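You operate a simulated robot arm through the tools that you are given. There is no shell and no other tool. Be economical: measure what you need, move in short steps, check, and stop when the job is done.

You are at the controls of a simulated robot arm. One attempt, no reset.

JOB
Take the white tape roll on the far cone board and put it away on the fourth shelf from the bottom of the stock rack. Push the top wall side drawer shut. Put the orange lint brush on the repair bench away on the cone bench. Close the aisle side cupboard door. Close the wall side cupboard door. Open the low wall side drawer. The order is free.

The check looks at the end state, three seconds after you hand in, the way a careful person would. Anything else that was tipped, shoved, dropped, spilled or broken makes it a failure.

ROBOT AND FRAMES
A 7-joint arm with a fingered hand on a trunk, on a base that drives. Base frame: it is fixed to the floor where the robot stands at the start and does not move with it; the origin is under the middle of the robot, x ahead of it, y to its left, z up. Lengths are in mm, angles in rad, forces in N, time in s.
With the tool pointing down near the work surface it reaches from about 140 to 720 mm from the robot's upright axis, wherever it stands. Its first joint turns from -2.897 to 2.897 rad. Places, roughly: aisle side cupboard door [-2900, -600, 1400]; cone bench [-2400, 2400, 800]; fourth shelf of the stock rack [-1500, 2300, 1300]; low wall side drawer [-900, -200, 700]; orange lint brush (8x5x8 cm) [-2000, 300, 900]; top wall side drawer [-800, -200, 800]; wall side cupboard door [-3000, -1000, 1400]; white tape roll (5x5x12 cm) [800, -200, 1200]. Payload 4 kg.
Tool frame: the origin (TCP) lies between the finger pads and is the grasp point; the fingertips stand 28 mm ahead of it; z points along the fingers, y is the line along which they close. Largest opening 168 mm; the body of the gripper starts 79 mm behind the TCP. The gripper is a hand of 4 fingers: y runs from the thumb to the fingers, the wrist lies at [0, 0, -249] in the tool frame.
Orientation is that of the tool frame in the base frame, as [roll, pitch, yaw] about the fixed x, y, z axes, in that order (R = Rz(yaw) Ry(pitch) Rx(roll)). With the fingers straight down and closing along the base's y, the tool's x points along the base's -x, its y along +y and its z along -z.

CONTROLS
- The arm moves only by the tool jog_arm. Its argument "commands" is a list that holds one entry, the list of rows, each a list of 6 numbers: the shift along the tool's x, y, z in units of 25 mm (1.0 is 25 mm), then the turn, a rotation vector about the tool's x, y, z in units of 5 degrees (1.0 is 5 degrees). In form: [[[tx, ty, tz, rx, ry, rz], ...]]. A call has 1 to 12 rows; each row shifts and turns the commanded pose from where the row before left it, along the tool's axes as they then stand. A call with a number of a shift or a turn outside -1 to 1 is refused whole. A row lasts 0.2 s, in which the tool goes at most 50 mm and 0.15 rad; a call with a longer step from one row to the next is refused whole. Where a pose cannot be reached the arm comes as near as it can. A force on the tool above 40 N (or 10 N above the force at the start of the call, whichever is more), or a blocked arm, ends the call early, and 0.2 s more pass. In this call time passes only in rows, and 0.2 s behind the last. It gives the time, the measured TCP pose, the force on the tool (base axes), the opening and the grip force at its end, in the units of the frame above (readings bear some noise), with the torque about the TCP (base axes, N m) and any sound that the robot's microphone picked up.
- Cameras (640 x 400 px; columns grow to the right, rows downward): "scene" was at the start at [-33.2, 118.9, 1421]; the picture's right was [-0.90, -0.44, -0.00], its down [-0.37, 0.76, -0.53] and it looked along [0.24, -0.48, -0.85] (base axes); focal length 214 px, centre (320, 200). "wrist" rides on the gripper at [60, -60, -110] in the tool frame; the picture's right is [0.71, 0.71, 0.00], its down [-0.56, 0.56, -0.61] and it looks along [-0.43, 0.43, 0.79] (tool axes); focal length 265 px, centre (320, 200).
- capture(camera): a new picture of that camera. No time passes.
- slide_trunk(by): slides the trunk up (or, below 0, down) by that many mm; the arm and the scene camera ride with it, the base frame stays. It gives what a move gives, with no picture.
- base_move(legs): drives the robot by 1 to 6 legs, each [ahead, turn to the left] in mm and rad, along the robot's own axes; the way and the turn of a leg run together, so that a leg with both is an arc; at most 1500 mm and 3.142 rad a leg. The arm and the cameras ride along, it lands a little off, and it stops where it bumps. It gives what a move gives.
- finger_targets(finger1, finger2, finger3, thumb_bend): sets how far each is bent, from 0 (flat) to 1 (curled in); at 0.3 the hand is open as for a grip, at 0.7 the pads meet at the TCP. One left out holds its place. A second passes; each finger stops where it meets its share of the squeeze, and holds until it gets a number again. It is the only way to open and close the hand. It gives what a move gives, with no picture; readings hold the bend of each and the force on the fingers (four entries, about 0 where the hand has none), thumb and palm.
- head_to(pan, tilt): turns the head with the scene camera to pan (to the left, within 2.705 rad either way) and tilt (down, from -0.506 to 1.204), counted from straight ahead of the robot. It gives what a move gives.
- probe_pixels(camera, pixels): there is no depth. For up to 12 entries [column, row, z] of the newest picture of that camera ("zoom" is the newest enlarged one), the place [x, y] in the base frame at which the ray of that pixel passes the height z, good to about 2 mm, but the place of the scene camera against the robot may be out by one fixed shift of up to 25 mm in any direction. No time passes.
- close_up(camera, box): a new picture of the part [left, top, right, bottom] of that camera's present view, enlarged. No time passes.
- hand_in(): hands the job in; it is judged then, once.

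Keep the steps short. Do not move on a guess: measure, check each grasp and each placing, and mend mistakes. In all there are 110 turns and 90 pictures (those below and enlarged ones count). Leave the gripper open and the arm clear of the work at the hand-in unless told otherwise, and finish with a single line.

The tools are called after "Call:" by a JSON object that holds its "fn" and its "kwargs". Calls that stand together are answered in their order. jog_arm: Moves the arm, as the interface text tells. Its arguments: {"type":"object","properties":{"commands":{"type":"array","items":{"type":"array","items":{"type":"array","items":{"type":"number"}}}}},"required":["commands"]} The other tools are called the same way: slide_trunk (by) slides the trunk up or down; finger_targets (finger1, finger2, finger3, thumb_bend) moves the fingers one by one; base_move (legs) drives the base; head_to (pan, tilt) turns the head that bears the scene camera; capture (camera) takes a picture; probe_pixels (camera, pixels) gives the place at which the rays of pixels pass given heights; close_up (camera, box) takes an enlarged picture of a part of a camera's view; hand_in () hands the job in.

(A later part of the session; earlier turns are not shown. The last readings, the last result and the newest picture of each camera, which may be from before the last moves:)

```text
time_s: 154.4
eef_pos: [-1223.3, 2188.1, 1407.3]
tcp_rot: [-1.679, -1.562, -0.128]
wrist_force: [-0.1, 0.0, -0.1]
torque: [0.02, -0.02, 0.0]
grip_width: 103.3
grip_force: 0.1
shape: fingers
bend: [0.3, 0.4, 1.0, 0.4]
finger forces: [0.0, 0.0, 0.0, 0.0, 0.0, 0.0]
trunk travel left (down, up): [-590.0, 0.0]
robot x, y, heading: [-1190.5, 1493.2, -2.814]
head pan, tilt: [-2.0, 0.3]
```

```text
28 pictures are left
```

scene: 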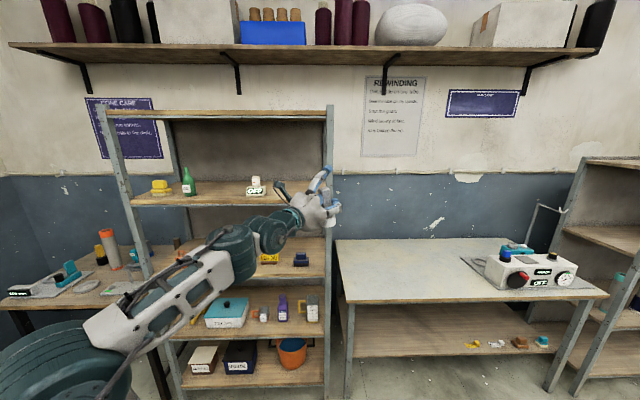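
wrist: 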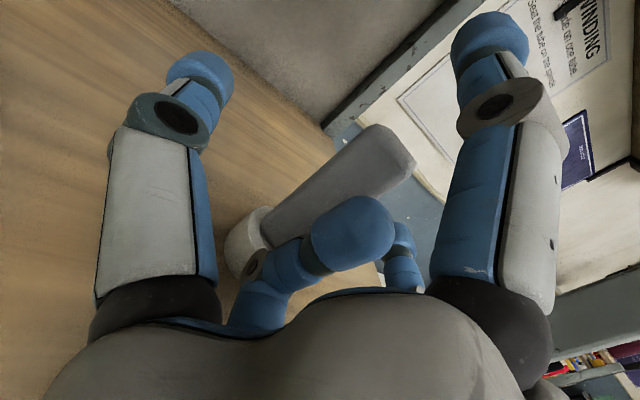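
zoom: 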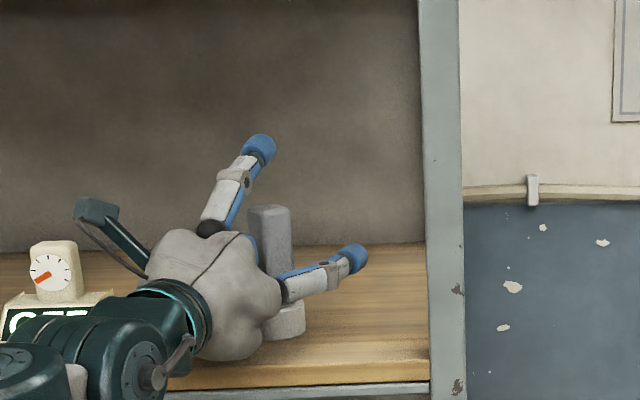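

The roll stands upright and free. I retract 200 mm straight back.

Call:
{"fn": "jog_arm", "kwargs": {"commands": [[[0, 0, -0.7, 0, 0, 0], [0, 0, -0.8, 0, 0, 0], [0, 0, -1, 0, 0, 0], [0, 0, -1, 0, 0, 0], [0, 0, -1, 0, 0, 0], [0, 0, -1, 0, 0, 0], [0, 0, -1, 0, 0, 0], [0, 0, -1, 0, 0, 0], [0, 0, -1, 0, 0, 0]]]}}

Call:
{"fn": "head_to", "kwargs": {"pan": -1.55, "tilt": 0.35}}

Call:
{"fn": "capture", "kwargs": {"camera": "scene"}}

```text
time_s: 156.4
eef_pos: [-1271.6, 1979.7, 1406.9]
tcp_rot: [-1.482, -1.564, -0.322]
wrist_force: [0.3, 0.2, 0.1]
torque: [0.02, 0.01, 0.0]
grip_width: 103.3
grip_force: 0.1
shape: fingers
bend: [0.3, 0.4, 1.0, 0.4]
finger forces: [0.0, 0.1, 0.1, 0.0, 0.1, 0.0]
trunk travel left (down, up): [-590.0, 0.0]
robot x, y, heading: [-1192.1, 1492.1, -2.813]
head pan, tilt: [-2.0, 0.3]
```

```text
time_s: 157.3
eef_pos: [-1271.6, 1980.6, 1406.7]
tcp_rot: [-1.575, -1.565, -0.231]
wrist_force: [-0.1, 0.5, 0.6]
torque: [0.02, -0.02, 0.01]
grip_width: 103.5
grip_force: 0.1
shape: fingers
bend: [0.3, 0.4, 1.0, 0.4]
finger forces: [0.0, 0.0, 0.0, 0.1, 0.1, 0.0]
trunk travel left (down, up): [-590.0, 0.0]
robot x, y, heading: [-1191.7, 1494.6, -2.816]
head pan, tilt: [-1.55, 0.351]
```

```text
27 pictures are left
```

scene: 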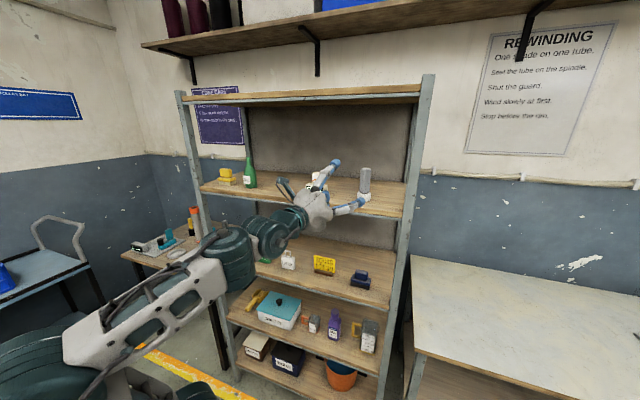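

The roll is put away. Next I drive west along the aisle to see the repair bench and cupboards.

Call:
{"fn": "base_move", "kwargs": {"legs": [[800, 0]]}}

Call:
{"fn": "head_to", "kwargs": {"pan": 0.9, "tilt": 0.45}}

Call:
{"fn": "capture", "kwargs": {"camera": "scene"}}

```text
time_s: 161.5
eef_pos: [-2030.0, 1718.2, 1408.5]
tcp_rot: [-1.555, -1.564, -0.244]
wrist_force: [-0.7, 0.4, -0.7]
torque: [0.03, 0.02, 0.0]
grip_width: 103.2
grip_force: 0.0
shape: fingers
bend: [0.3, 0.4, 1.0, 0.4]
finger forces: [0.0, 0.0, 0.1, 0.0, 0.0, 0.0]
trunk travel left (down, up): [-590.0, 0.0]
robot x, y, heading: [-1943.9, 1229.8, -2.806]
head pan, tilt: [-1.55, 0.351]
```

```text
time_s: 163.8
eef_pos: [-2029.7, 1719.4, 1407.4]
tcp_rot: [-1.565, -1.565, -0.234]
wrist_force: [-0.5, 0.4, -0.6]
torque: [-0.01, -0.02, 0.03]
grip_width: 103.4
grip_force: 0.0
shape: fingers
bend: [0.3, 0.4, 1.0, 0.4]
finger forces: [0.0, 0.0, 0.0, 0.1, 0.0, 0.0]
trunk travel left (down, up): [-590.0, 0.0]
robot x, y, heading: [-1943.7, 1229.6, -2.805]
head pan, tilt: [0.901, 0.45]
```

```text
26 pictures are left
```

scene: 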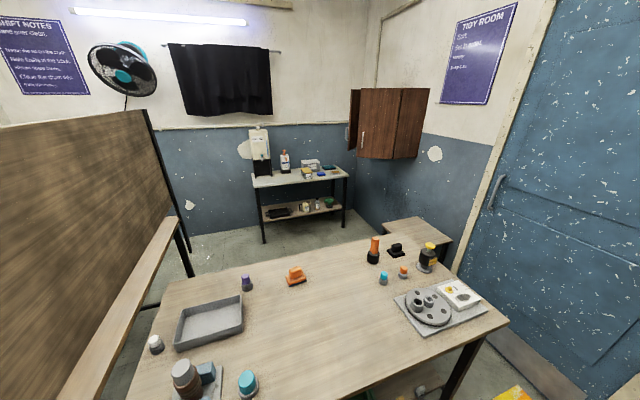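

The orange lint brush is on the bench at (296,275), and the cupboard hangs at (385,125). I zoom on the cupboard and probe the layout.

Call:
{"fn": "close_up", "kwargs": {"camera": "scene", "box": [310, 70, 470, 170]}}

Call:
{"fn": "probe_pixels", "kwargs": {"camera": "scene", "pixels": [[296, 280, 880], [172, 280, 880], [430, 243, 880], [508, 322, 880], [130, 400, 880], [385, 222, 700], [450, 243, 700], [264, 243, 0], [190, 275, 0], [347, 200, 0], [150, 110, 1400], [178, 220, 900]]}}

```text
4.00 times, centred on (390, 120) of scene
```

zoom: 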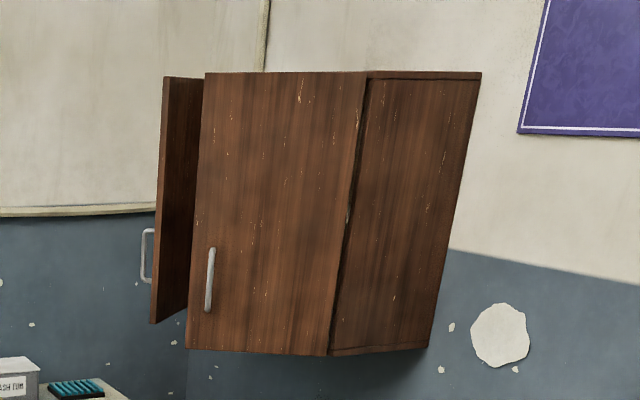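

```text
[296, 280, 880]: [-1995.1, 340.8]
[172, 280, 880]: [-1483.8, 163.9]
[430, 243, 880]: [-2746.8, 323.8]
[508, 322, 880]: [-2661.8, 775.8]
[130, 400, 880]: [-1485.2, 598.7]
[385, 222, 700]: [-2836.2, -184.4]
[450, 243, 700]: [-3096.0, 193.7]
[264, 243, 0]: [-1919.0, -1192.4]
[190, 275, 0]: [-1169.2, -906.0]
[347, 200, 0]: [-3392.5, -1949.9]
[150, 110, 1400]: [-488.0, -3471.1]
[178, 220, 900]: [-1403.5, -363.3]
```

I zoom on the brush to see its shape and orientation.

Call:
{"fn": "close_up", "kwargs": {"camera": "scene", "box": [240, 235, 352, 305]}}

Call:
{"fn": "probe_pixels", "kwargs": {"camera": "zoom", "pixels": [[0, 0, 880]]}}

```text
5.71 times, centred on (296, 270) of scene
```

zoom: 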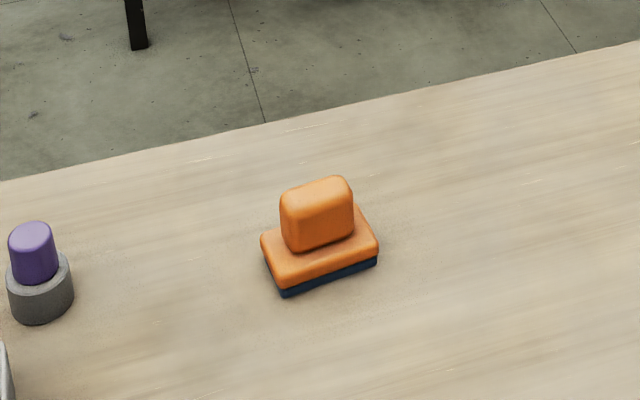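

```text
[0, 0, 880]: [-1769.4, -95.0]
```

The brush has a 80×50 base lying along x with a block handle on top, good for a tool-down grip. I bring the robot alongside the bench with its right side facing it (aim: about (-1890,1025), heading 0).

Call:
{"fn": "base_move", "kwargs": {"legs": [[0, 2.455], [590, 0], [0, 0.35], [-500, 0]]}}

Call:
{"fn": "finger_targets", "kwargs": {"finger1": 0.3, "finger2": 0.3, "finger3": 0.3, "thumb_bend": 0.3}}

```text
time_s: 173.1
eef_pos: [-1638.4, 606.7, 1407.0]
tcp_rot: [-1.919, -1.56, 2.568]
wrist_force: [1.5, 0.6, -0.3]
torque: [-0.01, -0.01, -0.02]
grip_width: 103.6
grip_force: 0.1
shape: fingers
bend: [0.3, 0.4, 1.0, 0.4]
finger forces: [0.0, 0.0, 0.0, 0.0, 0.0, 0.0]
trunk travel left (down, up): [-590.0, 0.0]
robot x, y, heading: [-1395.2, 1032.8, -0.339]
head pan, tilt: [0.901, 0.45]
stopped in leg 2: the robot was blocked; the commanded pose is now the measured one
```

```text
time_s: 174.1
eef_pos: [-1638.8, 604.8, 1405.7]
tcp_rot: [-1.952, -1.559, 2.602]
wrist_force: [0.8, 0.0, 0.3]
torque: [0.02, -0.02, 0.02]
grip_width: 116.9
grip_force: 0.1
shape: fingers
bend: [0.3, 0.3, 0.3, 0.3]
finger forces: [0.0, 0.0, 0.0, 0.0, 0.0, 0.1]
trunk travel left (down, up): [-590.0, 0.0]
robot x, y, heading: [-1389.3, 1031.3, -0.343]
head pan, tilt: [0.901, 0.45]
```

Blocked near the desk's end again, just before the end of the leg; I back off a little, straighten, and reverse alongside the bench.

Call:
{"fn": "base_move", "kwargs": {"legs": [[-90, 0], [0, 0.34], [-410, 0]]}}

Call:
{"fn": "head_to", "kwargs": {"pan": -1.4, "tilt": 0.8}}

Call:
{"fn": "capture", "kwargs": {"camera": "scene"}}

```text
time_s: 178.3
eef_pos: [-1969.0, 577.1, 1405.8]
tcp_rot: [-1.99, -1.563, 2.982]
wrist_force: [-0.5, 0.1, 0.0]
torque: [-0.03, -0.02, 0.06]
grip_width: 117.0
grip_force: 0.0
shape: fingers
bend: [0.3, 0.3, 0.3, 0.3]
finger forces: [0.1, 0.0, 0.0, 0.1, 0.0, 0.0]
trunk travel left (down, up): [-590.0, 0.0]
robot x, y, heading: [-1879.9, 1070.9, -0.001]
head pan, tilt: [0.901, 0.45]
```

```text
time_s: 180.5
eef_pos: [-1967.9, 576.7, 1406.6]
tcp_rot: [-1.982, -1.562, 2.971]
wrist_force: [0.1, -1.0, 0.1]
torque: [-0.04, -0.01, -0.01]
grip_width: 117.0
grip_force: 0.0
shape: fingers
bend: [0.3, 0.3, 0.3, 0.3]
finger forces: [0.1, 0.0, 0.1, 0.0, 0.1, 0.1]
trunk travel left (down, up): [-590.0, 0.0]
robot x, y, heading: [-1879.8, 1070.0, -0.004]
head pan, tilt: [-1.4, 0.799]
```

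```text
23 pictures are left
```

scene: 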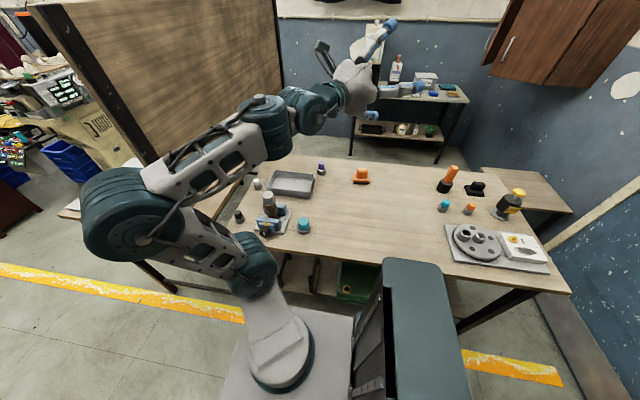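

Robot stands at (-1880,1070). I tilt the hand down about its wrist (18 × 5°).

Call:
{"fn": "jog_arm", "kwargs": {"commands": [[[-0.868, 0, -0.038, 0, -1, 0], [-0.868, 0, -0.038, 0, -1, 0], [-0.868, 0, -0.038, 0, -1, 0], [-0.868, 0, -0.038, 0, -1, 0], [-0.868, 0, -0.038, 0, -1, 0], [-0.868, 0, -0.038, 0, -1, 0], [-0.868, 0, -0.038, 0, -1, 0], [-0.868, 0, -0.038, 0, -1, 0], [-0.868, 0, -0.038, 0, -1, 0], [-0.868, 0, -0.038, 0, -1, 0], [-0.868, 0, -0.038, 0, -1, 0], [-0.868, 0, -0.038, 0, -1, 0]]]}}

Call:
{"fn": "jog_arm", "kwargs": {"commands": [[[-0.868, 0, -0.038, 0, -1, 0], [-0.868, 0, -0.038, 0, -1, 0], [-0.868, 0, -0.038, 0, -1, 0], [-0.868, 0, -0.038, 0, -1, 0], [-0.868, 0, -0.038, 0, -1, 0], [-0.868, 0, -0.038, 0, -1, 0], [0, 0, 0, 0, 0, -1], [0, 0, 0, 0, 0, -1], [0, 0, 0, 0, 0, -1], [0, 0, 0, 0, 0, -1], [0, 0, 0, 0, 0, -1], [0, 0, 0, 0, 0, -1]]]}}

```text
time_s: 183.1
eef_pos: [-1899.4, 680.1, 1189.5]
tcp_rot: [-3.135, -0.519, -2.155]
wrist_force: [-1.0, -0.6, -0.2]
torque: [-0.01, 0.02, -0.01]
grip_width: 117.0
grip_force: 0.0
shape: fingers
bend: [0.3, 0.3, 0.3, 0.3]
finger forces: [0.0, 0.0, 0.1, 0.0, 0.0, 0.0]
trunk travel left (down, up): [-590.0, 0.0]
robot x, y, heading: [-1882.1, 1065.4, -0.004]
head pan, tilt: [-1.4, 0.799]
```

```text
time_s: 185.7
eef_pos: [-1832.1, 768.9, 1156.6]
tcp_rot: [-3.136, -0.002, -1.625]
wrist_force: [0.2, 0.7, -0.4]
torque: [-0.01, 0.01, 0.02]
grip_width: 117.1
grip_force: 0.1
shape: fingers
bend: [0.3, 0.3, 0.3, 0.3]
finger forces: [0.1, 0.0, 0.0, 0.0, 0.0, 0.1]
out of reach, approached as far as the arm can: row 6, 7
trunk travel left (down, up): [-590.0, 0.0]
robot x, y, heading: [-1883.6, 1064.9, -0.006]
head pan, tilt: [-1.4, 0.799]
```

Tool points down, aligned with the bench. I move over towards the brush: 300 mm to -y and 160 mm to -x, then the rest.

Call:
{"fn": "jog_arm", "kwargs": {"commands": [[[1, 0.48, 0, 0, 0, 0], [1, 0.48, 0, 0, 0, 0], [1, 0.48, 0, 0, 0, 0], [1, 0.48, 0, 0, 0, 0], [1, 0.48, 0, 0, 0, 0], [1, 0.48, 0, 0, 0, 0], [1, 0.48, 0, 0, 0, 0], [1, 0.48, 0, 0, 0, 0], [1, 0.48, 0, 0, 0, 0], [1, 0.48, 0, 0, 0, 0], [1, 0.48, 0, 0, 0, 0], [1, 0.48, 0, 0, 0, 0]]]}}

Call:
{"fn": "jog_arm", "kwargs": {"commands": [[[1, 0, 0, 0, 0, 0], [1, 0, 0, 0, 0, 0], [1, 0, 0, 0, 0, 0], [1, 0, 0, 0, 0, 0], [1, 0, 0, 0, 0, 0]]]}}

Call:
{"fn": "capture", "kwargs": {"camera": "wrist"}}

```text
time_s: 188.3
eef_pos: [-1991.8, 474.9, 1155.5]
tcp_rot: [-3.133, 0.002, -1.625]
wrist_force: [0.4, -0.7, 0.6]
torque: [0.0, 0.02, 0.0]
grip_width: 117.0
grip_force: 0.0
shape: fingers
bend: [0.3, 0.3, 0.3, 0.3]
finger forces: [0.0, 0.1, 0.0, 0.1, 0.0, 0.0]
trunk travel left (down, up): [-590.0, 0.0]
robot x, y, heading: [-1881.6, 1066.9, -0.002]
head pan, tilt: [-1.4, 0.799]
```

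```text
time_s: 189.5
eef_pos: [-1987.3, 456.0, 1156.4]
tcp_rot: [-3.133, -0.002, -1.627]
wrist_force: [0.3, 0.6, -0.2]
torque: [-0.03, 0.02, 0.0]
grip_width: 117.1
grip_force: 0.1
shape: fingers
bend: [0.3, 0.3, 0.3, 0.3]
finger forces: [0.0, 0.1, 0.0, 0.1, 0.0, 0.0]
out of reach, approached as far as the arm can: row 1, 2, 3, 4, 5
trunk travel left (down, up): [-590.0, 0.0]
robot x, y, heading: [-1881.4, 1069.5, -0.002]
head pan, tilt: [-1.4, 0.799]
```

```text
22 pictures are left
```

wrist: 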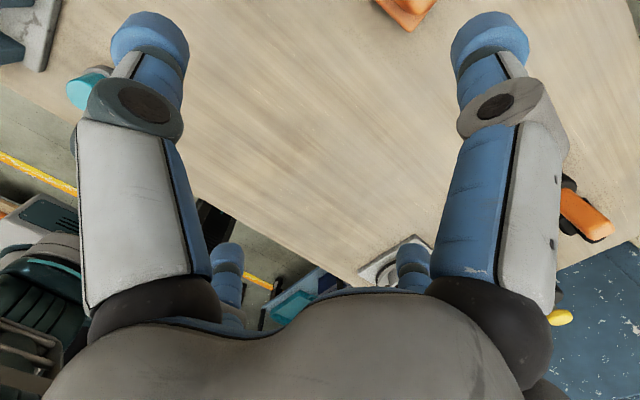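

The arm is at its reach at this height; lowering the hand relative to the shoulder will help. I go down 125 mm, then forward.

Call:
{"fn": "jog_arm", "kwargs": {"commands": [[[0, 0, 1, 0, 0, 0], [0, 0, 1, 0, 0, 0], [0, 0, 1, 0, 0, 0], [0, 0, 1, 0, 0, 0], [1, 0, 0.4, 0, 0, 0], [1, 0, 0, 0, 0, 0], [1, 0, 0, 0, 0, 0], [1, 0, 0, 0, 0, 0], [0.6, 0, 0, 0, 0, 0]]]}}

Call:
{"fn": "capture", "kwargs": {"camera": "wrist"}}

```text
time_s: 191.5
eef_pos: [-1988.5, 400.5, 1043.1]
tcp_rot: [-3.134, -0.003, -1.627]
wrist_force: [-0.4, -0.1, 0.2]
torque: [-0.01, 0.0, -0.03]
grip_width: 117.2
grip_force: 0.0
shape: fingers
bend: [0.3, 0.3, 0.3, 0.3]
finger forces: [0.0, 0.0, 0.0, 0.0, 0.1, 0.1]
out of reach, approached as far as the arm can: row 7, 8, 9
trunk travel left (down, up): [-590.0, 0.0]
robot x, y, heading: [-1881.4, 1066.4, -0.006]
head pan, tilt: [-1.4, 0.799]
```

```text
21 pictures are left
```

wrist: 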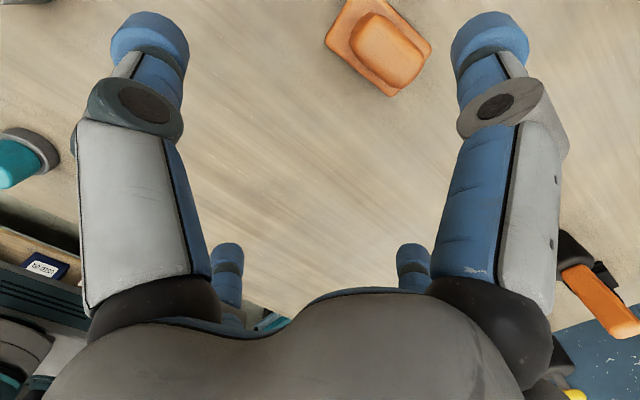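

I measure the brush with the wrist camera while it's in view.

Call:
{"fn": "probe_pixels", "kwargs": {"camera": "wrist", "pixels": [[375, 40, 960], [420, 62, 960], [378, 12, 960], [350, 50, 960], [392, 88, 960], [326, 42, 905], [390, 96, 890], [432, 42, 905]]}}

```text
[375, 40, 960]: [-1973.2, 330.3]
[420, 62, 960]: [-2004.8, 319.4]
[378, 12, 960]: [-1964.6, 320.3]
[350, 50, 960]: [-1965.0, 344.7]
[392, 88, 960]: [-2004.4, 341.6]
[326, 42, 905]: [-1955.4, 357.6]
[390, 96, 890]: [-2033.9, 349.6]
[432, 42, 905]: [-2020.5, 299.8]
```

Handle block: centre (-1985,332), 40 mm along x, 24 mm along y, top z≈960, aligned with the axes. I tilt the hand 20° outward about the wrist to gain reach.

Call:
{"fn": "jog_arm", "kwargs": {"commands": [[[0.868, 0, -0.038, 0, 1, 0], [0.868, 0, -0.038, 0, 1, 0], [0.868, 0, -0.038, 0, 1, 0], [0.868, 0, -0.038, 0, 1, 0], [0, 0, 0, 0, 0, 0]]]}}

```text
time_s: 192.7
eef_pos: [-2003.4, 335.4, 1057.4]
tcp_rot: [3.093, -0.308, -1.626]
wrist_force: [0.8, -0.4, 0.8]
torque: [-0.01, 0.02, -0.01]
grip_width: 117.2
grip_force: 0.0
shape: fingers
bend: [0.3, 0.3, 0.3, 0.3]
finger forces: [0.0, 0.1, 0.0, 0.1, 0.1, 0.1]
out of reach, approached as far as the arm can: row 2, 3, 4
trunk travel left (down, up): [-590.0, 0.0]
robot x, y, heading: [-1879.2, 1069.4, -0.002]
head pan, tilt: [-1.4, 0.799]
```

Call:
{"fn": "jog_arm", "kwargs": {"commands": [[[-0.4, -0.35, 1, 0, 0, 0], [-0.4, -0.35, 1, 0, 0, 0], [-0.2, 0, 1, 0, 0, 0]]]}}

Call:
{"fn": "capture", "kwargs": {"camera": "wrist"}}

```text
time_s: 193.5
eef_pos: [-1970.0, 325.9, 979.5]
tcp_rot: [-3.134, -0.35, -1.628]
wrist_force: [0.5, 0.3, 0.0]
torque: [0.01, 0.01, -0.02]
grip_width: 117.3
grip_force: 0.0
shape: fingers
bend: [0.3, 0.3, 0.3, 0.3]
finger forces: [0.1, 0.0, 0.0, 0.1, 0.0, 0.0]
trunk travel left (down, up): [-590.0, 0.0]
robot x, y, heading: [-1880.0, 1066.2, -0.005]
head pan, tilt: [-1.4, 0.799]
```

```text
20 pictures are left
```

wrist: 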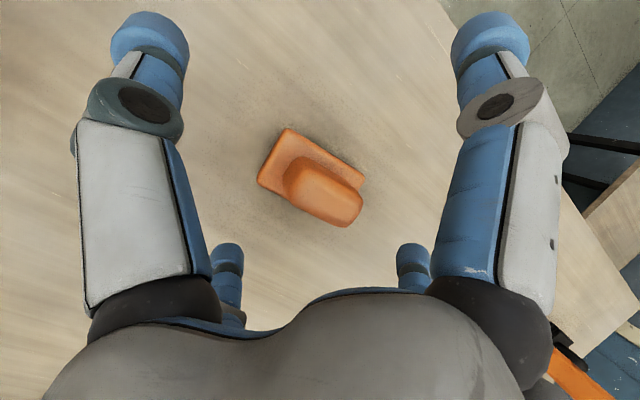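

Within reach now. I correct by (-15,+6,-41) mm to bring the grasp point to the handle.

Call:
{"fn": "jog_arm", "kwargs": {"commands": [[[-0.4, 0.6, 0.1, 0, 0, 0], [-0.4, 0, 0.7, 0, 0, 0], [0, 0, 0.68, 0, 0, 0]]]}}

Call:
{"fn": "capture", "kwargs": {"camera": "wrist"}}

```text
time_s: 194.3
eef_pos: [-1984.8, 333.5, 939.0]
tcp_rot: [-3.134, -0.352, -1.63]
wrist_force: [0.6, -1.1, 7.8]
torque: [0.69, -0.04, 0.05]
grip_width: 117.1
grip_force: 4.3
shape: fingers
bend: [0.3, 0.3, 0.29, 0.3]
finger forces: [0.0, 0.0, 8.2, 0.0, 0.1, 0.0]
trunk travel left (down, up): [-590.0, 0.0]
robot x, y, heading: [-1884.2, 1068.4, -0.003]
head pan, tilt: [-1.4, 0.799]
```

```text
19 pictures are left
```

wrist: 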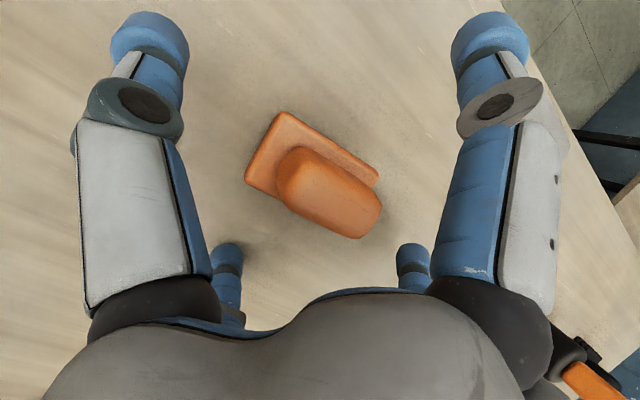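

Finger 3 just grazes the bench (8 N). I ease up 4 mm and close all four fingers on the handle.

Call:
{"fn": "jog_arm", "kwargs": {"commands": [[[0.06, 0, -0.16, 0, 0, 0]]]}}

Call:
{"fn": "finger_targets", "kwargs": {"finger1": 0.8, "finger2": 0.8, "finger3": 0.8, "thumb_bend": 0.8}}

Call:
{"fn": "capture", "kwargs": {"camera": "wrist"}}

```text
time_s: 194.7
eef_pos: [-1985.2, 334.8, 941.2]
tcp_rot: [-3.133, -0.348, -1.63]
wrist_force: [-0.4, 0.5, 1.5]
torque: [-0.01, 0.0, 0.04]
grip_width: 117.0
grip_force: 0.0
shape: fingers
bend: [0.3, 0.3, 0.3, 0.3]
finger forces: [0.1, 0.0, 0.1, 0.0, 0.1, 0.1]
trunk travel left (down, up): [-590.0, 0.0]
robot x, y, heading: [-1883.3, 1066.8, -0.001]
head pan, tilt: [-1.4, 0.799]
```

```text
time_s: 195.7
eef_pos: [-1985.3, 334.5, 941.6]
tcp_rot: [-3.135, -0.351, -1.628]
wrist_force: [1.9, 0.8, 4.4]
torque: [0.12, 0.1, -0.04]
grip_width: 25.5
grip_force: 25.5
shape: fingers
bend: [0.62, 0.55, 0.59, 0.59]
finger forces: [8.2, 11.5, 9.2, 0.1, 22.9, 0.1]
trunk travel left (down, up): [-590.0, 0.0]
robot x, y, heading: [-1881.3, 1067.8, -0.002]
head pan, tilt: [-1.4, 0.799]
```

```text
18 pictures are left
```

wrist: 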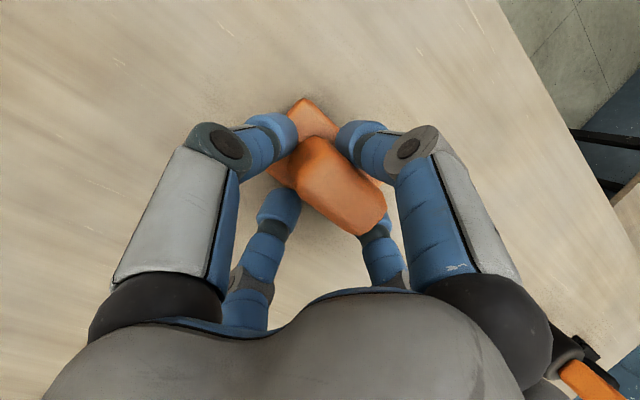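

A firm four-finger grip (25 N). I lift straight up 40 mm, then up and inward.

Call:
{"fn": "jog_arm", "kwargs": {"commands": [[[0.27, 0, -0.75, 0, 0, 0], [0.27, 0, -0.75, 0, 0, 0], [-0.48, 0, -1, 0, 0, 0], [-0.48, 0, -1, 0, 0, 0], [-0.48, 0, -1, 0, 0, 0], [-0.48, 0, -1, 0, 0, 0], [-0.48, 0, -1, 0, 0, 0], [-0.48, 0, -1, 0, 0, 0], [-0.48, 0, -1, 0, 0, 0], [-0.48, 0, -1, 0, 0, 0], [-0.48, 0, -1, 0, 0, 0]]]}}

Call:
{"fn": "jog_arm", "kwargs": {"commands": [[[-0.8, 0, 0, 0, -1, 0], [-0.8, 0, 0, 0, -1, 0], [-0.8, 0, 0, 0, -1, 0], [-0.8, 0, 0, 0, -1, 0], [-0.8, 0, 0, 0, 0, 0], [-0.8, 0, 0, 0, 0, 0]]]}}

Call:
{"fn": "capture", "kwargs": {"camera": "wrist"}}

```text
time_s: 198.1
eef_pos: [-1977.5, 511.5, 1156.1]
tcp_rot: [-3.132, -0.349, -1.63]
wrist_force: [-0.2, 0.9, -0.8]
torque: [-0.03, -0.03, 0.0]
grip_width: 14.8
grip_force: 21.3
shape: fingers
bend: [0.64, 0.53, 0.63, 0.63]
finger forces: [6.4, 12.3, 6.3, 0.0, 18.2, 0.0]
trunk travel left (down, up): [-590.0, 0.0]
robot x, y, heading: [-1883.2, 1065.3, -0.005]
head pan, tilt: [-1.4, 0.799]
```

```text
time_s: 199.5
eef_pos: [-1970.5, 630.0, 1138.5]
tcp_rot: [-3.135, -0.001, -1.626]
wrist_force: [-0.8, 0.0, -0.8]
torque: [0.0, 0.0, -0.02]
grip_width: 14.6
grip_force: 21.1
shape: fingers
bend: [0.64, 0.53, 0.63, 0.63]
finger forces: [6.5, 12.2, 6.0, 0.1, 17.8, 0.0]
trunk travel left (down, up): [-590.0, 0.0]
robot x, y, heading: [-1884.5, 1067.7, -0.002]
head pan, tilt: [-1.4, 0.799]
```

```text
17 pictures are left
```

wrist: 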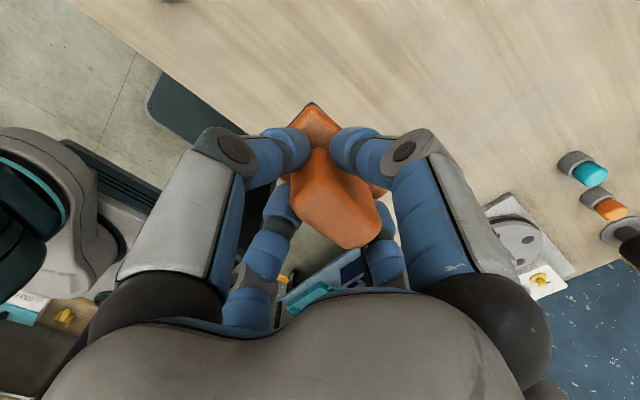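

The brush is held level. I reverse in an arc away from the bench and turn (left-hand way round) so the right side faces the cone bench.

Call:
{"fn": "base_move", "kwargs": {"legs": [[-400, -0.4], [-260, 0], [0, 1.77], [0, 1.77]]}}

Call:
{"fn": "head_to", "kwargs": {"pan": -1.55, "tilt": 0.6}}

Call:
{"fn": "capture", "kwargs": {"camera": "scene"}}

```text
time_s: 203.4
eef_pos: [-2744.7, 876.2, 1138.2]
tcp_rot: [-3.135, -0.001, -2.027]
wrist_force: [0.0, -0.2, -1.1]
torque: [0.01, 0.02, 0.01]
grip_width: 14.9
grip_force: 21.0
shape: fingers
bend: [0.64, 0.53, 0.63, 0.63]
finger forces: [6.5, 12.4, 5.8, 0.0, 17.8, 0.1]
trunk travel left (down, up): [-590.0, 0.0]
robot x, y, heading: [-2498.7, 1242.8, -0.401]
head pan, tilt: [-1.4, 0.799]
stopped in leg 2: the robot was blocked; the commanded pose is now the measured one
```

```text
time_s: 204.1
eef_pos: [-2745.6, 876.8, 1137.0]
tcp_rot: [-3.132, 0.0, -2.029]
wrist_force: [0.9, 0.0, -0.5]
torque: [-0.03, -0.02, 0.01]
grip_width: 14.6
grip_force: 21.4
shape: fingers
bend: [0.64, 0.53, 0.63, 0.63]
finger forces: [6.6, 12.3, 5.8, 0.0, 17.8, 0.0]
trunk travel left (down, up): [-590.0, 0.0]
robot x, y, heading: [-2495.8, 1242.2, -0.405]
head pan, tilt: [-1.55, 0.6]
```

```text
16 pictures are left
```

scene: 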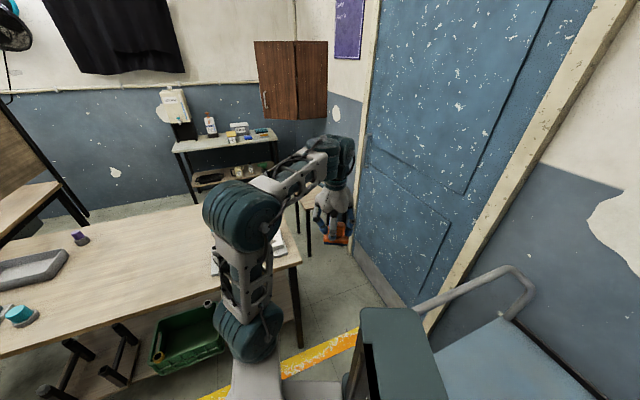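

The rear just touched the cart, 15 mm short of the goal. I go ahead 150 mm and then turn round.

Call:
{"fn": "base_move", "kwargs": {"legs": [[150, 0], [0, 1.77], [0, 1.77]]}}

Call:
{"fn": "head_to", "kwargs": {"pan": -1.5, "tilt": 0.55}}

Call:
{"fn": "capture", "kwargs": {"camera": "scene"}}

```text
time_s: 214.0
eef_pos: [-2269.9, 1621.4, 1137.5]
tcp_rot: [-3.132, 0.0, 1.518]
wrist_force: [0.2, 0.2, -1.0]
torque: [0.0, 0.02, 0.02]
grip_width: 14.7
grip_force: 20.4
shape: fingers
bend: [0.64, 0.53, 0.63, 0.63]
finger forces: [6.4, 12.3, 5.1, 0.0, 17.7, 0.0]
trunk travel left (down, up): [-590.0, 0.0]
robot x, y, heading: [-2354.6, 1185.7, -3.137]
head pan, tilt: [-1.55, 0.6]
```

```text
time_s: 214.7
eef_pos: [-2270.2, 1621.6, 1137.3]
tcp_rot: [-3.132, 0.0, 1.519]
wrist_force: [0.3, -0.1, -0.2]
torque: [-0.01, 0.03, 0.01]
grip_width: 14.7
grip_force: 21.0
shape: fingers
bend: [0.64, 0.53, 0.63, 0.63]
finger forces: [6.5, 12.3, 5.1, 0.1, 17.5, 0.0]
trunk travel left (down, up): [-590.0, 0.0]
robot x, y, heading: [-2356.7, 1182.6, -3.143]
head pan, tilt: [-1.499, 0.55]
```

```text
15 pictures are left
```

scene: 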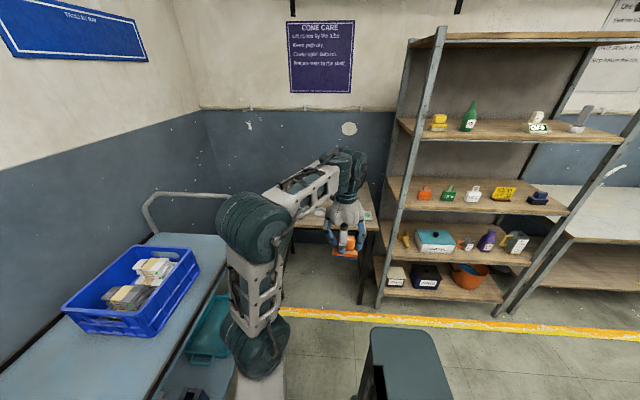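

The roll still stands on the shelf at (582,118). The cone bench is behind the arm; I zoom there and probe its edges.

Call:
{"fn": "close_up", "kwargs": {"camera": "scene", "box": [270, 140, 430, 240]}}

Call:
{"fn": "probe_pixels", "kwargs": {"camera": "zoom", "pixels": [[435, 365, 800], [435, 365, 850], [435, 365, 880], [170, 345, 850], [410, 240, 850], [200, 240, 850], [410, 300, 850]]}}

```text
4.00 times, centred on (350, 190) of scene
```

zoom: 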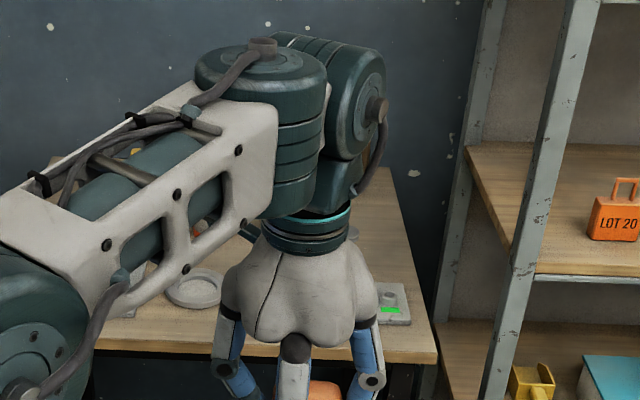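

```text
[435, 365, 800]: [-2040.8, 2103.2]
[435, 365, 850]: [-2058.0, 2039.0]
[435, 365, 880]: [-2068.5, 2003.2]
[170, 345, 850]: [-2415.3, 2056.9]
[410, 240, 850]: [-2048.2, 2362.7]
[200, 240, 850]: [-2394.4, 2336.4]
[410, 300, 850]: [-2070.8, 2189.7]
```

I bring the base 330 mm closer to the cone bench (turn right, ahead, turn back).

Call:
{"fn": "base_move", "kwargs": {"legs": [[0, -1.57], [340, 0], [0, 1.57]]}}

Call:
{"fn": "jog_arm", "kwargs": {"commands": [[[1, 0, 0, 0, 0, 0], [1, 0, 0, 0, 0, 0], [1, 0, 0, 0, 0, 0], [1, 0, 0, 0, 0, 0], [1, 0, 0, 0, 0, 0], [1, 0, 0, 0, 0, 0]]]}}

Call:
{"fn": "capture", "kwargs": {"camera": "wrist"}}

```text
time_s: 224.5
eef_pos: [-2269.4, 1962.8, 1137.0]
tcp_rot: [-3.134, -0.001, 1.517]
wrist_force: [-0.1, 0.7, -1.0]
torque: [0.01, 0.0, -0.01]
grip_width: 14.2
grip_force: 19.5
shape: fingers
bend: [0.64, 0.53, 0.64, 0.64]
finger forces: [6.3, 11.4, 4.7, 0.0, 17.1, 0.0]
trunk travel left (down, up): [-590.0, 0.0]
robot x, y, heading: [-2361.7, 1526.7, 3.141]
head pan, tilt: [-1.499, 0.55]
```

```text
time_s: 225.9
eef_pos: [-2261.9, 2107.5, 1137.3]
tcp_rot: [-3.135, 0.002, 1.519]
wrist_force: [-0.4, -0.2, -0.3]
torque: [-0.02, 0.0, 0.02]
grip_width: 14.2
grip_force: 20.1
shape: fingers
bend: [0.64, 0.53, 0.64, 0.64]
finger forces: [6.3, 11.8, 4.4, 0.0, 16.9, 0.0]
out of reach, approached as far as the arm can: row 4
trunk travel left (down, up): [-590.0, 0.0]
robot x, y, heading: [-2359.4, 1524.9, 3.141]
head pan, tilt: [-1.499, 0.55]
```

```text
13 pictures are left
```

wrist: 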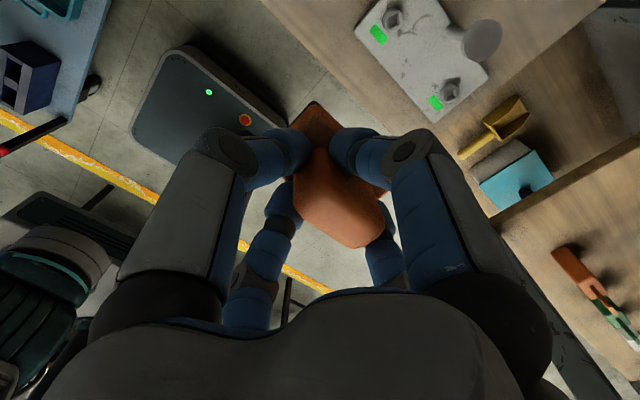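

The bench is at the upper right of the wrist view, with a grey plate at (420,55). I probe the plate and the bench edge.

Call:
{"fn": "probe_pixels", "kwargs": {"camera": "wrist", "pixels": [[300, 35, 800], [355, 15, 800], [430, 120, 800], [490, 75, 800], [440, 0, 800], [555, 30, 800], [300, 35, 850], [430, 120, 850]]}}

```text
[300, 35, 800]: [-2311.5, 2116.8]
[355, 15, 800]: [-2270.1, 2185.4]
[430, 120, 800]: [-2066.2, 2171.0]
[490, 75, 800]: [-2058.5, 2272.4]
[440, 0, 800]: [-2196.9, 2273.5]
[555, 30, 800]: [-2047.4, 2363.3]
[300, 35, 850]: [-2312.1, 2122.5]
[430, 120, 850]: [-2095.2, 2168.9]
```

I need a clearer view of the free spots; I look from the scene camera now that the arm is extended.

Call:
{"fn": "head_to", "kwargs": {"pan": -1.35, "tilt": 0.75}}

Call:
{"fn": "close_up", "kwargs": {"camera": "scene", "box": [100, 50, 500, 300]}}

```text
time_s: 226.6
eef_pos: [-2261.9, 2107.3, 1137.2]
tcp_rot: [-3.134, 0.0, 1.517]
wrist_force: [1.1, -0.2, -1.5]
torque: [-0.02, 0.0, -0.01]
grip_width: 14.1
grip_force: 19.3
shape: fingers
bend: [0.64, 0.53, 0.64, 0.64]
finger forces: [6.1, 11.8, 4.4, 0.0, 17.0, 0.0]
trunk travel left (down, up): [-590.0, 0.0]
robot x, y, heading: [-2355.5, 1527.0, 3.143]
head pan, tilt: [-1.349, 0.75]
```

```text
1.60 times, centred on (300, 175) of scene
```

zoom: 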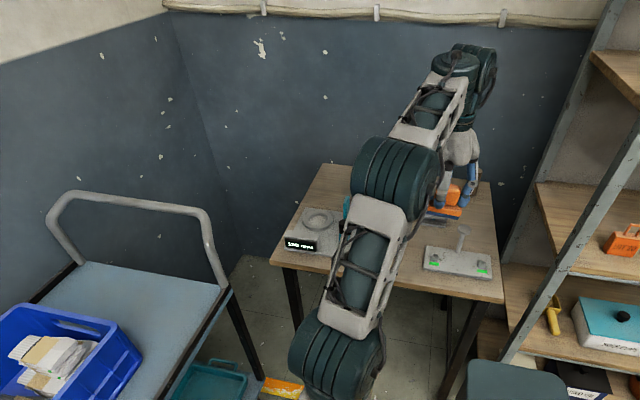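

Call:
{"fn": "probe_pixels", "kwargs": {"camera": "zoom", "pixels": [[272, 262, 800], [505, 298, 800], [325, 252, 800], [340, 215, 800], [423, 270, 800], [428, 245, 800], [497, 255, 800], [490, 185, 800], [330, 165, 800], [463, 240, 830], [395, 285, 800], [490, 283, 800]]}}

```text
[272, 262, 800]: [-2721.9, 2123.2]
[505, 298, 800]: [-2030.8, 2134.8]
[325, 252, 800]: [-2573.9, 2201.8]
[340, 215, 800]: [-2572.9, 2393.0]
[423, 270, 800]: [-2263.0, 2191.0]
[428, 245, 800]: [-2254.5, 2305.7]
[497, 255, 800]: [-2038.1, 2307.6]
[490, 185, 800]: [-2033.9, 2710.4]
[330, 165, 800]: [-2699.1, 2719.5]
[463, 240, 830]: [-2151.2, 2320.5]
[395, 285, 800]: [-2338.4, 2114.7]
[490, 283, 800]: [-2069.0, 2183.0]
```

Bench top z≈800, front edge y≈2120. A free spot lies between the grey plate (left edge x≈-2265) and a dish (right edge x≈-2360): target centre (-2313, 2168). I lower to z≈940 while shifting there.

Call:
{"fn": "jog_arm", "kwargs": {"commands": [[[0, -0.25, 1, 0, 0, 0], [0, -0.25, 1, 0, 0, 0], [0, -0.25, 1, 0, 0, 0], [0, -0.25, 1, 0, 0, 0], [0, -0.25, 1, 0, 0, 0], [0, -0.25, 1, 0, 0, 0], [0, -0.25, 1, 0, 0, 0], [0, -0.25, 1, 0, 0, 0], [0.8, 0, 0, 0, 0, 0], [0.8, 0, 0, 0, 0, 0], [0.8, 0, 0, 0, 0, 0]]]}}

Call:
{"fn": "close_up", "kwargs": {"camera": "scene", "box": [240, 130, 440, 255]}}

Call:
{"fn": "capture", "kwargs": {"camera": "wrist"}}

```text
time_s: 229.0
eef_pos: [-2308.0, 2168.8, 937.7]
tcp_rot: [-3.133, 0.001, 1.515]
wrist_force: [-0.1, 0.6, -1.3]
torque: [0.01, 0.0, -0.02]
grip_width: 13.7
grip_force: 20.3
shape: fingers
bend: [0.64, 0.53, 0.64, 0.64]
finger forces: [6.1, 12.7, 4.3, 0.1, 16.9, 0.0]
trunk travel left (down, up): [-590.0, 0.0]
robot x, y, heading: [-2360.3, 1527.1, 3.142]
head pan, tilt: [-1.349, 0.75]
```

```text
3.20 times, centred on (340, 192) of scene
```

zoom: 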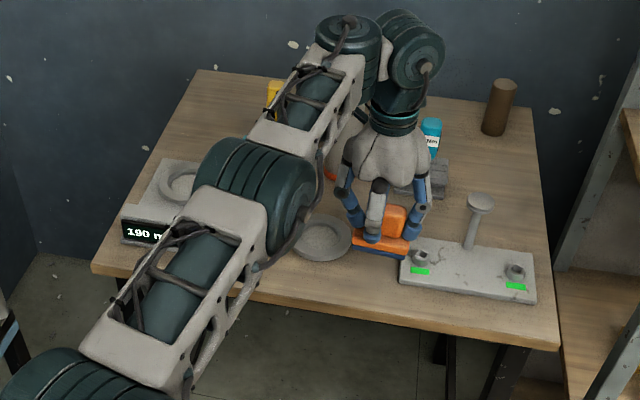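

```text
10 pictures are left
```

wrist: 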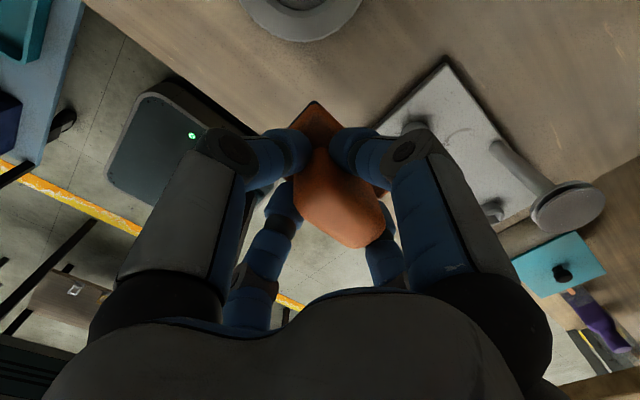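

I check the landing spot with wrist probes: dish edge, plate's left corner and front edge.

Call:
{"fn": "probe_pixels", "kwargs": {"camera": "wrist", "pixels": [[300, 38, 815], [355, 10, 815], [245, 8, 815], [445, 60, 810], [385, 118, 810], [130, 40, 800], [180, 80, 800], [310, 105, 880]]}}

```text
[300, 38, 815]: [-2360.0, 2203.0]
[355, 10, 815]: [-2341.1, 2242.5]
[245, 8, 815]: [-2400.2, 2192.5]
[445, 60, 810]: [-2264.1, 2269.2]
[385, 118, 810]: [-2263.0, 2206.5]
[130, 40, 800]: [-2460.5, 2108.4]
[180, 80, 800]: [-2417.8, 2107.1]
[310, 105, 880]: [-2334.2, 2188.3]
```

I shift (-13,-16) mm for clearance from plate and dish, then lower until the brush touches the bench.

Call:
{"fn": "jog_arm", "kwargs": {"commands": [[[-0.64, -0.52, 0, 0, 0, 0], [0, 0, 0.8, 0, 0, 0], [0, 0, 0.8, 0, 0, 0], [0, 0, 0.6, 0, 0, 0], [0, 0, 0.2, 0, 0, 0], [0, 0, 0.2, 0, 0, 0], [0, 0, 0.2, 0, 0, 0], [0, 0, 0.2, 0, 0, 0]]]}}

```text
time_s: 230.8
eef_pos: [-2321.8, 2157.4, 866.8]
tcp_rot: [-3.132, 0.006, 1.517]
wrist_force: [0.9, 0.0, -1.0]
torque: [-0.01, 0.0, -0.01]
grip_width: 13.8
grip_force: 20.1
shape: fingers
bend: [0.64, 0.53, 0.64, 0.64]
finger forces: [6.3, 13.0, 4.2, 0.0, 16.8, 0.0]
out of reach, approached as far as the arm can: row 8
trunk travel left (down, up): [-590.0, 0.0]
robot x, y, heading: [-2356.0, 1530.3, 3.136]
head pan, tilt: [-1.349, 0.75]
```

The arm is at its lower reach; I lower the last bit with the trunk.

Call:
{"fn": "slide_trunk", "kwargs": {"by": -6}}

Call:
{"fn": "slide_trunk", "kwargs": {"by": -5}}

```text
time_s: 231.4
eef_pos: [-2323.3, 2156.0, 864.4]
tcp_rot: [-3.135, -0.003, 1.518]
wrist_force: [-1.8, -3.9, 20.6]
torque: [0.08, -0.91, -0.1]
grip_width: 13.5
grip_force: 29.6
shape: fingers
bend: [0.64, 0.53, 0.64, 0.64]
finger forces: [7.3, 30.2, 4.2, 0.0, 17.8, 0.0]
trunk travel left (down, up): [-584.0, 6.0]
robot x, y, heading: [-2360.4, 1524.1, 3.142]
head pan, tilt: [-1.349, 0.75]
```

```text
time_s: 231.8
eef_pos: [-2321.0, 2159.1, 862.9]
tcp_rot: [-3.137, -0.011, 1.517]
wrist_force: [-1.6, -0.8, 15.8]
torque: [0.08, -0.76, -0.04]
grip_width: 13.7
grip_force: 27.5
shape: fingers
bend: [0.64, 0.52, 0.64, 0.64]
finger forces: [7.6, 25.4, 4.3, 0.1, 17.1, 0.1]
trunk travel left (down, up): [-581.0, 9.0]
robot x, y, heading: [-2357.1, 1525.4, 3.139]
head pan, tilt: [-1.349, 0.75]
stopped: the force on the tool passed its limit (the readings are from after the stop); the commanded pose is now the measured one
```

Contact force is at the +x edge; I check with a close-up that it isn't the plate.

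Call:
{"fn": "close_up", "kwargs": {"camera": "scene", "box": [325, 165, 405, 215]}}

```text
8.00 times, centred on (365, 190) of scene
```

zoom: 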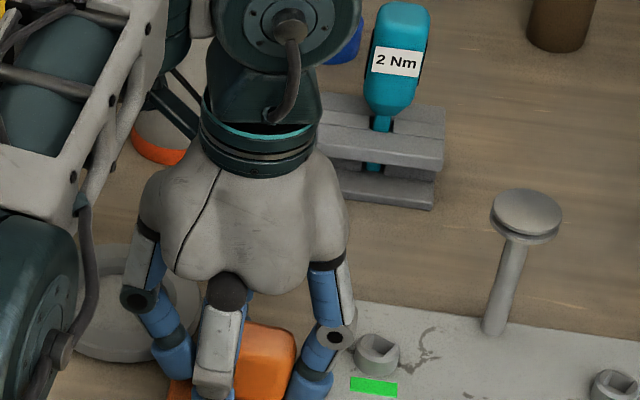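

Contact height (≈864) fits the bench itself. To spare the plate's knob beside finger 2, I open the thumb and fingers 1/3, and finger 2 only slightly.

Call:
{"fn": "finger_targets", "kwargs": {"finger1": 0.5, "finger2": 0.48, "finger3": 0.5, "thumb_bend": 0.45}}

Call:
{"fn": "slide_trunk", "kwargs": {"by": 9}}

Call:
{"fn": "jog_arm", "kwargs": {"commands": [[[0, 0, -0.5, 0, 0, 0], [0, 0, -0.8, 0, 0, 0], [0, 0, -1, 0, 0, 0], [0, 0, -1, 0, 0, 0], [0, 0, -1, 0, 0, 0], [0, 0, -1, 0, 0, 0], [0, 0, -1, 0, 0, 0], [0, 0, -1, 0, 0, 0]]]}}

Call:
{"fn": "capture", "kwargs": {"camera": "wrist"}}

```text
time_s: 232.8
eef_pos: [-2323.1, 2158.6, 860.6]
tcp_rot: [-3.137, -0.004, 1.518]
wrist_force: [-0.3, -1.0, 4.5]
torque: [-0.08, -0.16, -0.03]
grip_width: 65.0
grip_force: 2.0
shape: fingers
bend: [0.5, 0.49, 0.5, 0.45]
finger forces: [0.0, 4.0, 0.2, 0.0, 0.0, 0.0]
trunk travel left (down, up): [-581.0, 9.0]
robot x, y, heading: [-2358.2, 1527.8, 3.141]
head pan, tilt: [-1.349, 0.75]
```

```text
time_s: 233.4
eef_pos: [-2321.5, 2159.0, 869.4]
tcp_rot: [-3.137, -0.002, 1.516]
wrist_force: [0.9, -0.2, -0.2]
torque: [-0.04, 0.0, -0.01]
grip_width: 65.0
grip_force: 0.1
shape: fingers
bend: [0.5, 0.48, 0.5, 0.45]
finger forces: [0.1, 0.0, 0.0, 0.0, 0.0, 0.0]
trunk travel left (down, up): [-590.0, 0.0]
robot x, y, heading: [-2363.6, 1527.3, 3.142]
head pan, tilt: [-1.349, 0.75]
```

```text
time_s: 235.2
eef_pos: [-2320.1, 2157.8, 1051.2]
tcp_rot: [-3.134, -0.006, 1.517]
wrist_force: [0.0, -1.4, 0.3]
torque: [0.01, 0.0, 0.0]
grip_width: 65.0
grip_force: 0.1
shape: fingers
bend: [0.5, 0.48, 0.5, 0.45]
finger forces: [0.1, 0.1, 0.0, 0.0, 0.0, 0.0]
trunk travel left (down, up): [-590.0, 0.0]
robot x, y, heading: [-2361.4, 1528.1, 3.146]
head pan, tilt: [-1.349, 0.75]
```

```text
8 pictures are left
```

wrist: 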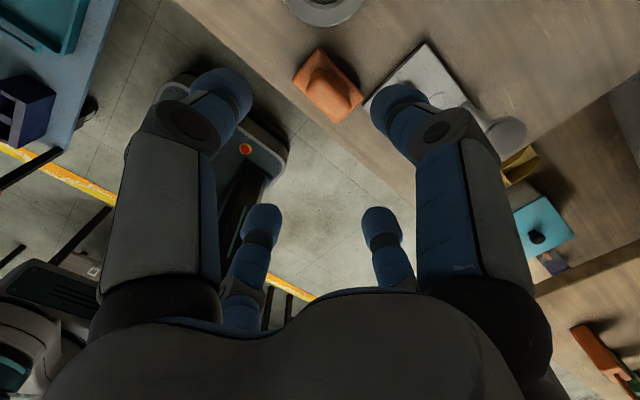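

The brush stands upright on the bench. I probe its corners and the bench edge to be sure it isn't overhanging.

Call:
{"fn": "probe_pixels", "kwargs": {"camera": "wrist", "pixels": [[335, 123, 803], [293, 82, 805], [318, 48, 825], [362, 98, 825], [366, 106, 805], [250, 65, 800], [360, 148, 800]]}}

```text
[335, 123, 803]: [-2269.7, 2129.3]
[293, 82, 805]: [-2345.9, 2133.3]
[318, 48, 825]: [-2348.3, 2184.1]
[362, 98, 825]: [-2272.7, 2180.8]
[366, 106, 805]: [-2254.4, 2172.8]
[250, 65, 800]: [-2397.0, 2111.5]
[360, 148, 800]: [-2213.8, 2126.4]
```

Brush base lies at x -2346…-2270, y 2131…2183, fully on the bench. Now the cupboard: I retract the hand and reverse east, away from the cart, to swing the arm to the front.

Call:
{"fn": "jog_arm", "kwargs": {"commands": [[[-1, 0, -0.5, 0, 0, 0], [-1, 0, -0.5, 0, 0, 0], [-1, 0, -0.5, 0, 0, 0], [-1, 0, -0.5, 0, 0, 0], [-1, 0, -0.5, 0, 0, 0], [-1, 0, -0.5, 0, 0, 0], [-1, 0, -0.5, 0, 0, 0], [-1, 0, -0.5, 0, 0, 0], [-1, 0, 0, 0, 0, 0], [-1, 0, 0, 0, 0, 0]]]}}

Call:
{"fn": "base_move", "kwargs": {"legs": [[-900, 0.12]]}}

Call:
{"fn": "jog_arm", "kwargs": {"commands": [[[-0.24, -0.95, 0, 0, 0, -0.67], [-0.24, -0.95, 0, 0, 0, -0.67], [-0.24, -0.95, 0, 0, 0, -0.67], [-0.24, -0.95, 0, 0, 0, -0.67], [-0.24, -0.95, 0, 0, 0, -0.67], [-0.24, -0.95, 0, 0, 0, -0.67], [-0.24, -0.95, 0, 0, 0, -0.67], [-0.24, -0.95, 0, 0, 0, -0.67], [-0.24, -0.95, 0, 0, 0, -0.67], [-0.24, -0.95, 0, 0, 0, -0.67], [-0.24, -0.95, 0, 0, 0, -0.67], [-0.24, -0.95, 0, 0, 0, -0.67]]]}}

```text
time_s: 237.4
eef_pos: [-2333.7, 1906.3, 1150.1]
tcp_rot: [-3.137, -0.006, 1.516]
wrist_force: [0.1, 0.8, 0.3]
torque: [-0.03, 0.01, -0.01]
grip_width: 65.0
grip_force: 0.1
shape: fingers
bend: [0.5, 0.48, 0.5, 0.45]
finger forces: [0.1, 0.0, 0.0, 0.0, 0.0, 0.0]
trunk travel left (down, up): [-590.0, 0.0]
robot x, y, heading: [-2362.0, 1529.4, 3.136]
head pan, tilt: [-1.349, 0.75]
```

```text
time_s: 242.1
eef_pos: [-1480.5, 1960.4, 1150.8]
tcp_rot: [-3.135, -0.005, 1.634]
wrist_force: [-0.9, 0.2, 0.1]
torque: [0.01, 0.0, 0.0]
grip_width: 65.2
grip_force: 0.0
shape: fingers
bend: [0.5, 0.48, 0.5, 0.45]
finger forces: [0.0, 0.0, 0.0, 0.0, 0.1, 0.0]
trunk travel left (down, up): [-590.0, 0.0]
robot x, y, heading: [-1458.3, 1578.1, -3.024]
head pan, tilt: [-1.349, 0.75]
```

```text
time_s: 244.7
eef_pos: [-1714.1, 1789.5, 1151.0]
tcp_rot: [3.141, -0.007, 2.338]
wrist_force: [-0.2, -1.4, -0.2]
torque: [-0.04, 0.02, 0.01]
grip_width: 64.9
grip_force: 0.0
shape: fingers
bend: [0.5, 0.48, 0.5, 0.45]
finger forces: [0.0, 0.0, 0.1, 0.0, 0.0, 0.0]
trunk travel left (down, up): [-590.0, 0.0]
robot x, y, heading: [-1466.2, 1576.7, -3.027]
head pan, tilt: [-1.349, 0.75]
```

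Call:
{"fn": "jog_arm", "kwargs": {"commands": [[[-0.06, -0.98, 0, 0, 0, -0.86], [-0.06, -0.98, 0, 0, 0, -0.86], [-0.06, -0.98, 0, 0, 0, -0.86], [-0.06, -0.98, 0, 0, 0, -0.86], [-0.06, -0.98, 0, 0, 0, -0.86], [-0.06, -0.98, 0, 0, 0, -0.86], [-0.06, -0.98, 0, 0, 0, -0.86], [-0.06, -0.98, 0, 0, 0, -0.86], [-0.06, -0.98, 0, 0, 0, -0.86], [-0.06, -0.98, 0, 0, 0, -0.86], [-0.06, -0.98, 0, 0, 0, -0.86]]]}}

Call:
{"fn": "finger_targets", "kwargs": {"finger1": 0.7, "finger2": 0.7, "finger3": 0.7, "thumb_bend": 0.7}}

```text
time_s: 247.1
eef_pos: [-1808.4, 1542.4, 1151.4]
tcp_rot: [3.136, -0.007, -3.122]
wrist_force: [-0.7, 0.2, 0.4]
torque: [0.01, 0.0, 0.02]
grip_width: 64.8
grip_force: 0.1
shape: fingers
bend: [0.5, 0.48, 0.5, 0.45]
finger forces: [0.0, 0.0, 0.0, 0.1, 0.0, 0.0]
trunk travel left (down, up): [-590.0, 0.0]
robot x, y, heading: [-1461.1, 1580.9, -3.025]
head pan, tilt: [-1.349, 0.75]
```

```text
time_s: 248.1
eef_pos: [-1807.9, 1543.2, 1150.8]
tcp_rot: [3.136, -0.006, -3.122]
wrist_force: [-0.5, 0.5, -0.7]
torque: [0.02, -0.02, 0.02]
grip_width: 1.8
grip_force: 0.1
shape: fingers
bend: [0.69, 0.68, 0.69, 0.68]
finger forces: [0.0, 0.0, 0.0, 0.1, 0.0, 0.1]
trunk travel left (down, up): [-590.0, 0.0]
robot x, y, heading: [-1460.4, 1577.8, -3.03]
head pan, tilt: [-1.349, 0.75]
```

The arm now points straight ahead at radius 350. I drive back to the start area's north side.

Call:
{"fn": "base_move", "kwargs": {"legs": [[0, 2.639], [1000, 0], [520, 0], [0, -1.18]]}}

```text
time_s: 265.1
eef_pos: [-50.5, 675.9, 1151.1]
tcp_rot: [3.136, -0.004, -1.646]
wrist_force: [-0.6, 0.2, 0.2]
torque: [0.0, -0.03, -0.03]
grip_width: 1.6
grip_force: 0.1
shape: fingers
bend: [0.69, 0.68, 0.69, 0.68]
finger forces: [0.1, 0.1, 0.1, 0.0, 0.1, 0.0]
trunk travel left (down, up): [-590.0, 0.0]
robot x, y, heading: [-54.3, 1027.5, -1.553]
head pan, tilt: [-1.349, 0.75]
```

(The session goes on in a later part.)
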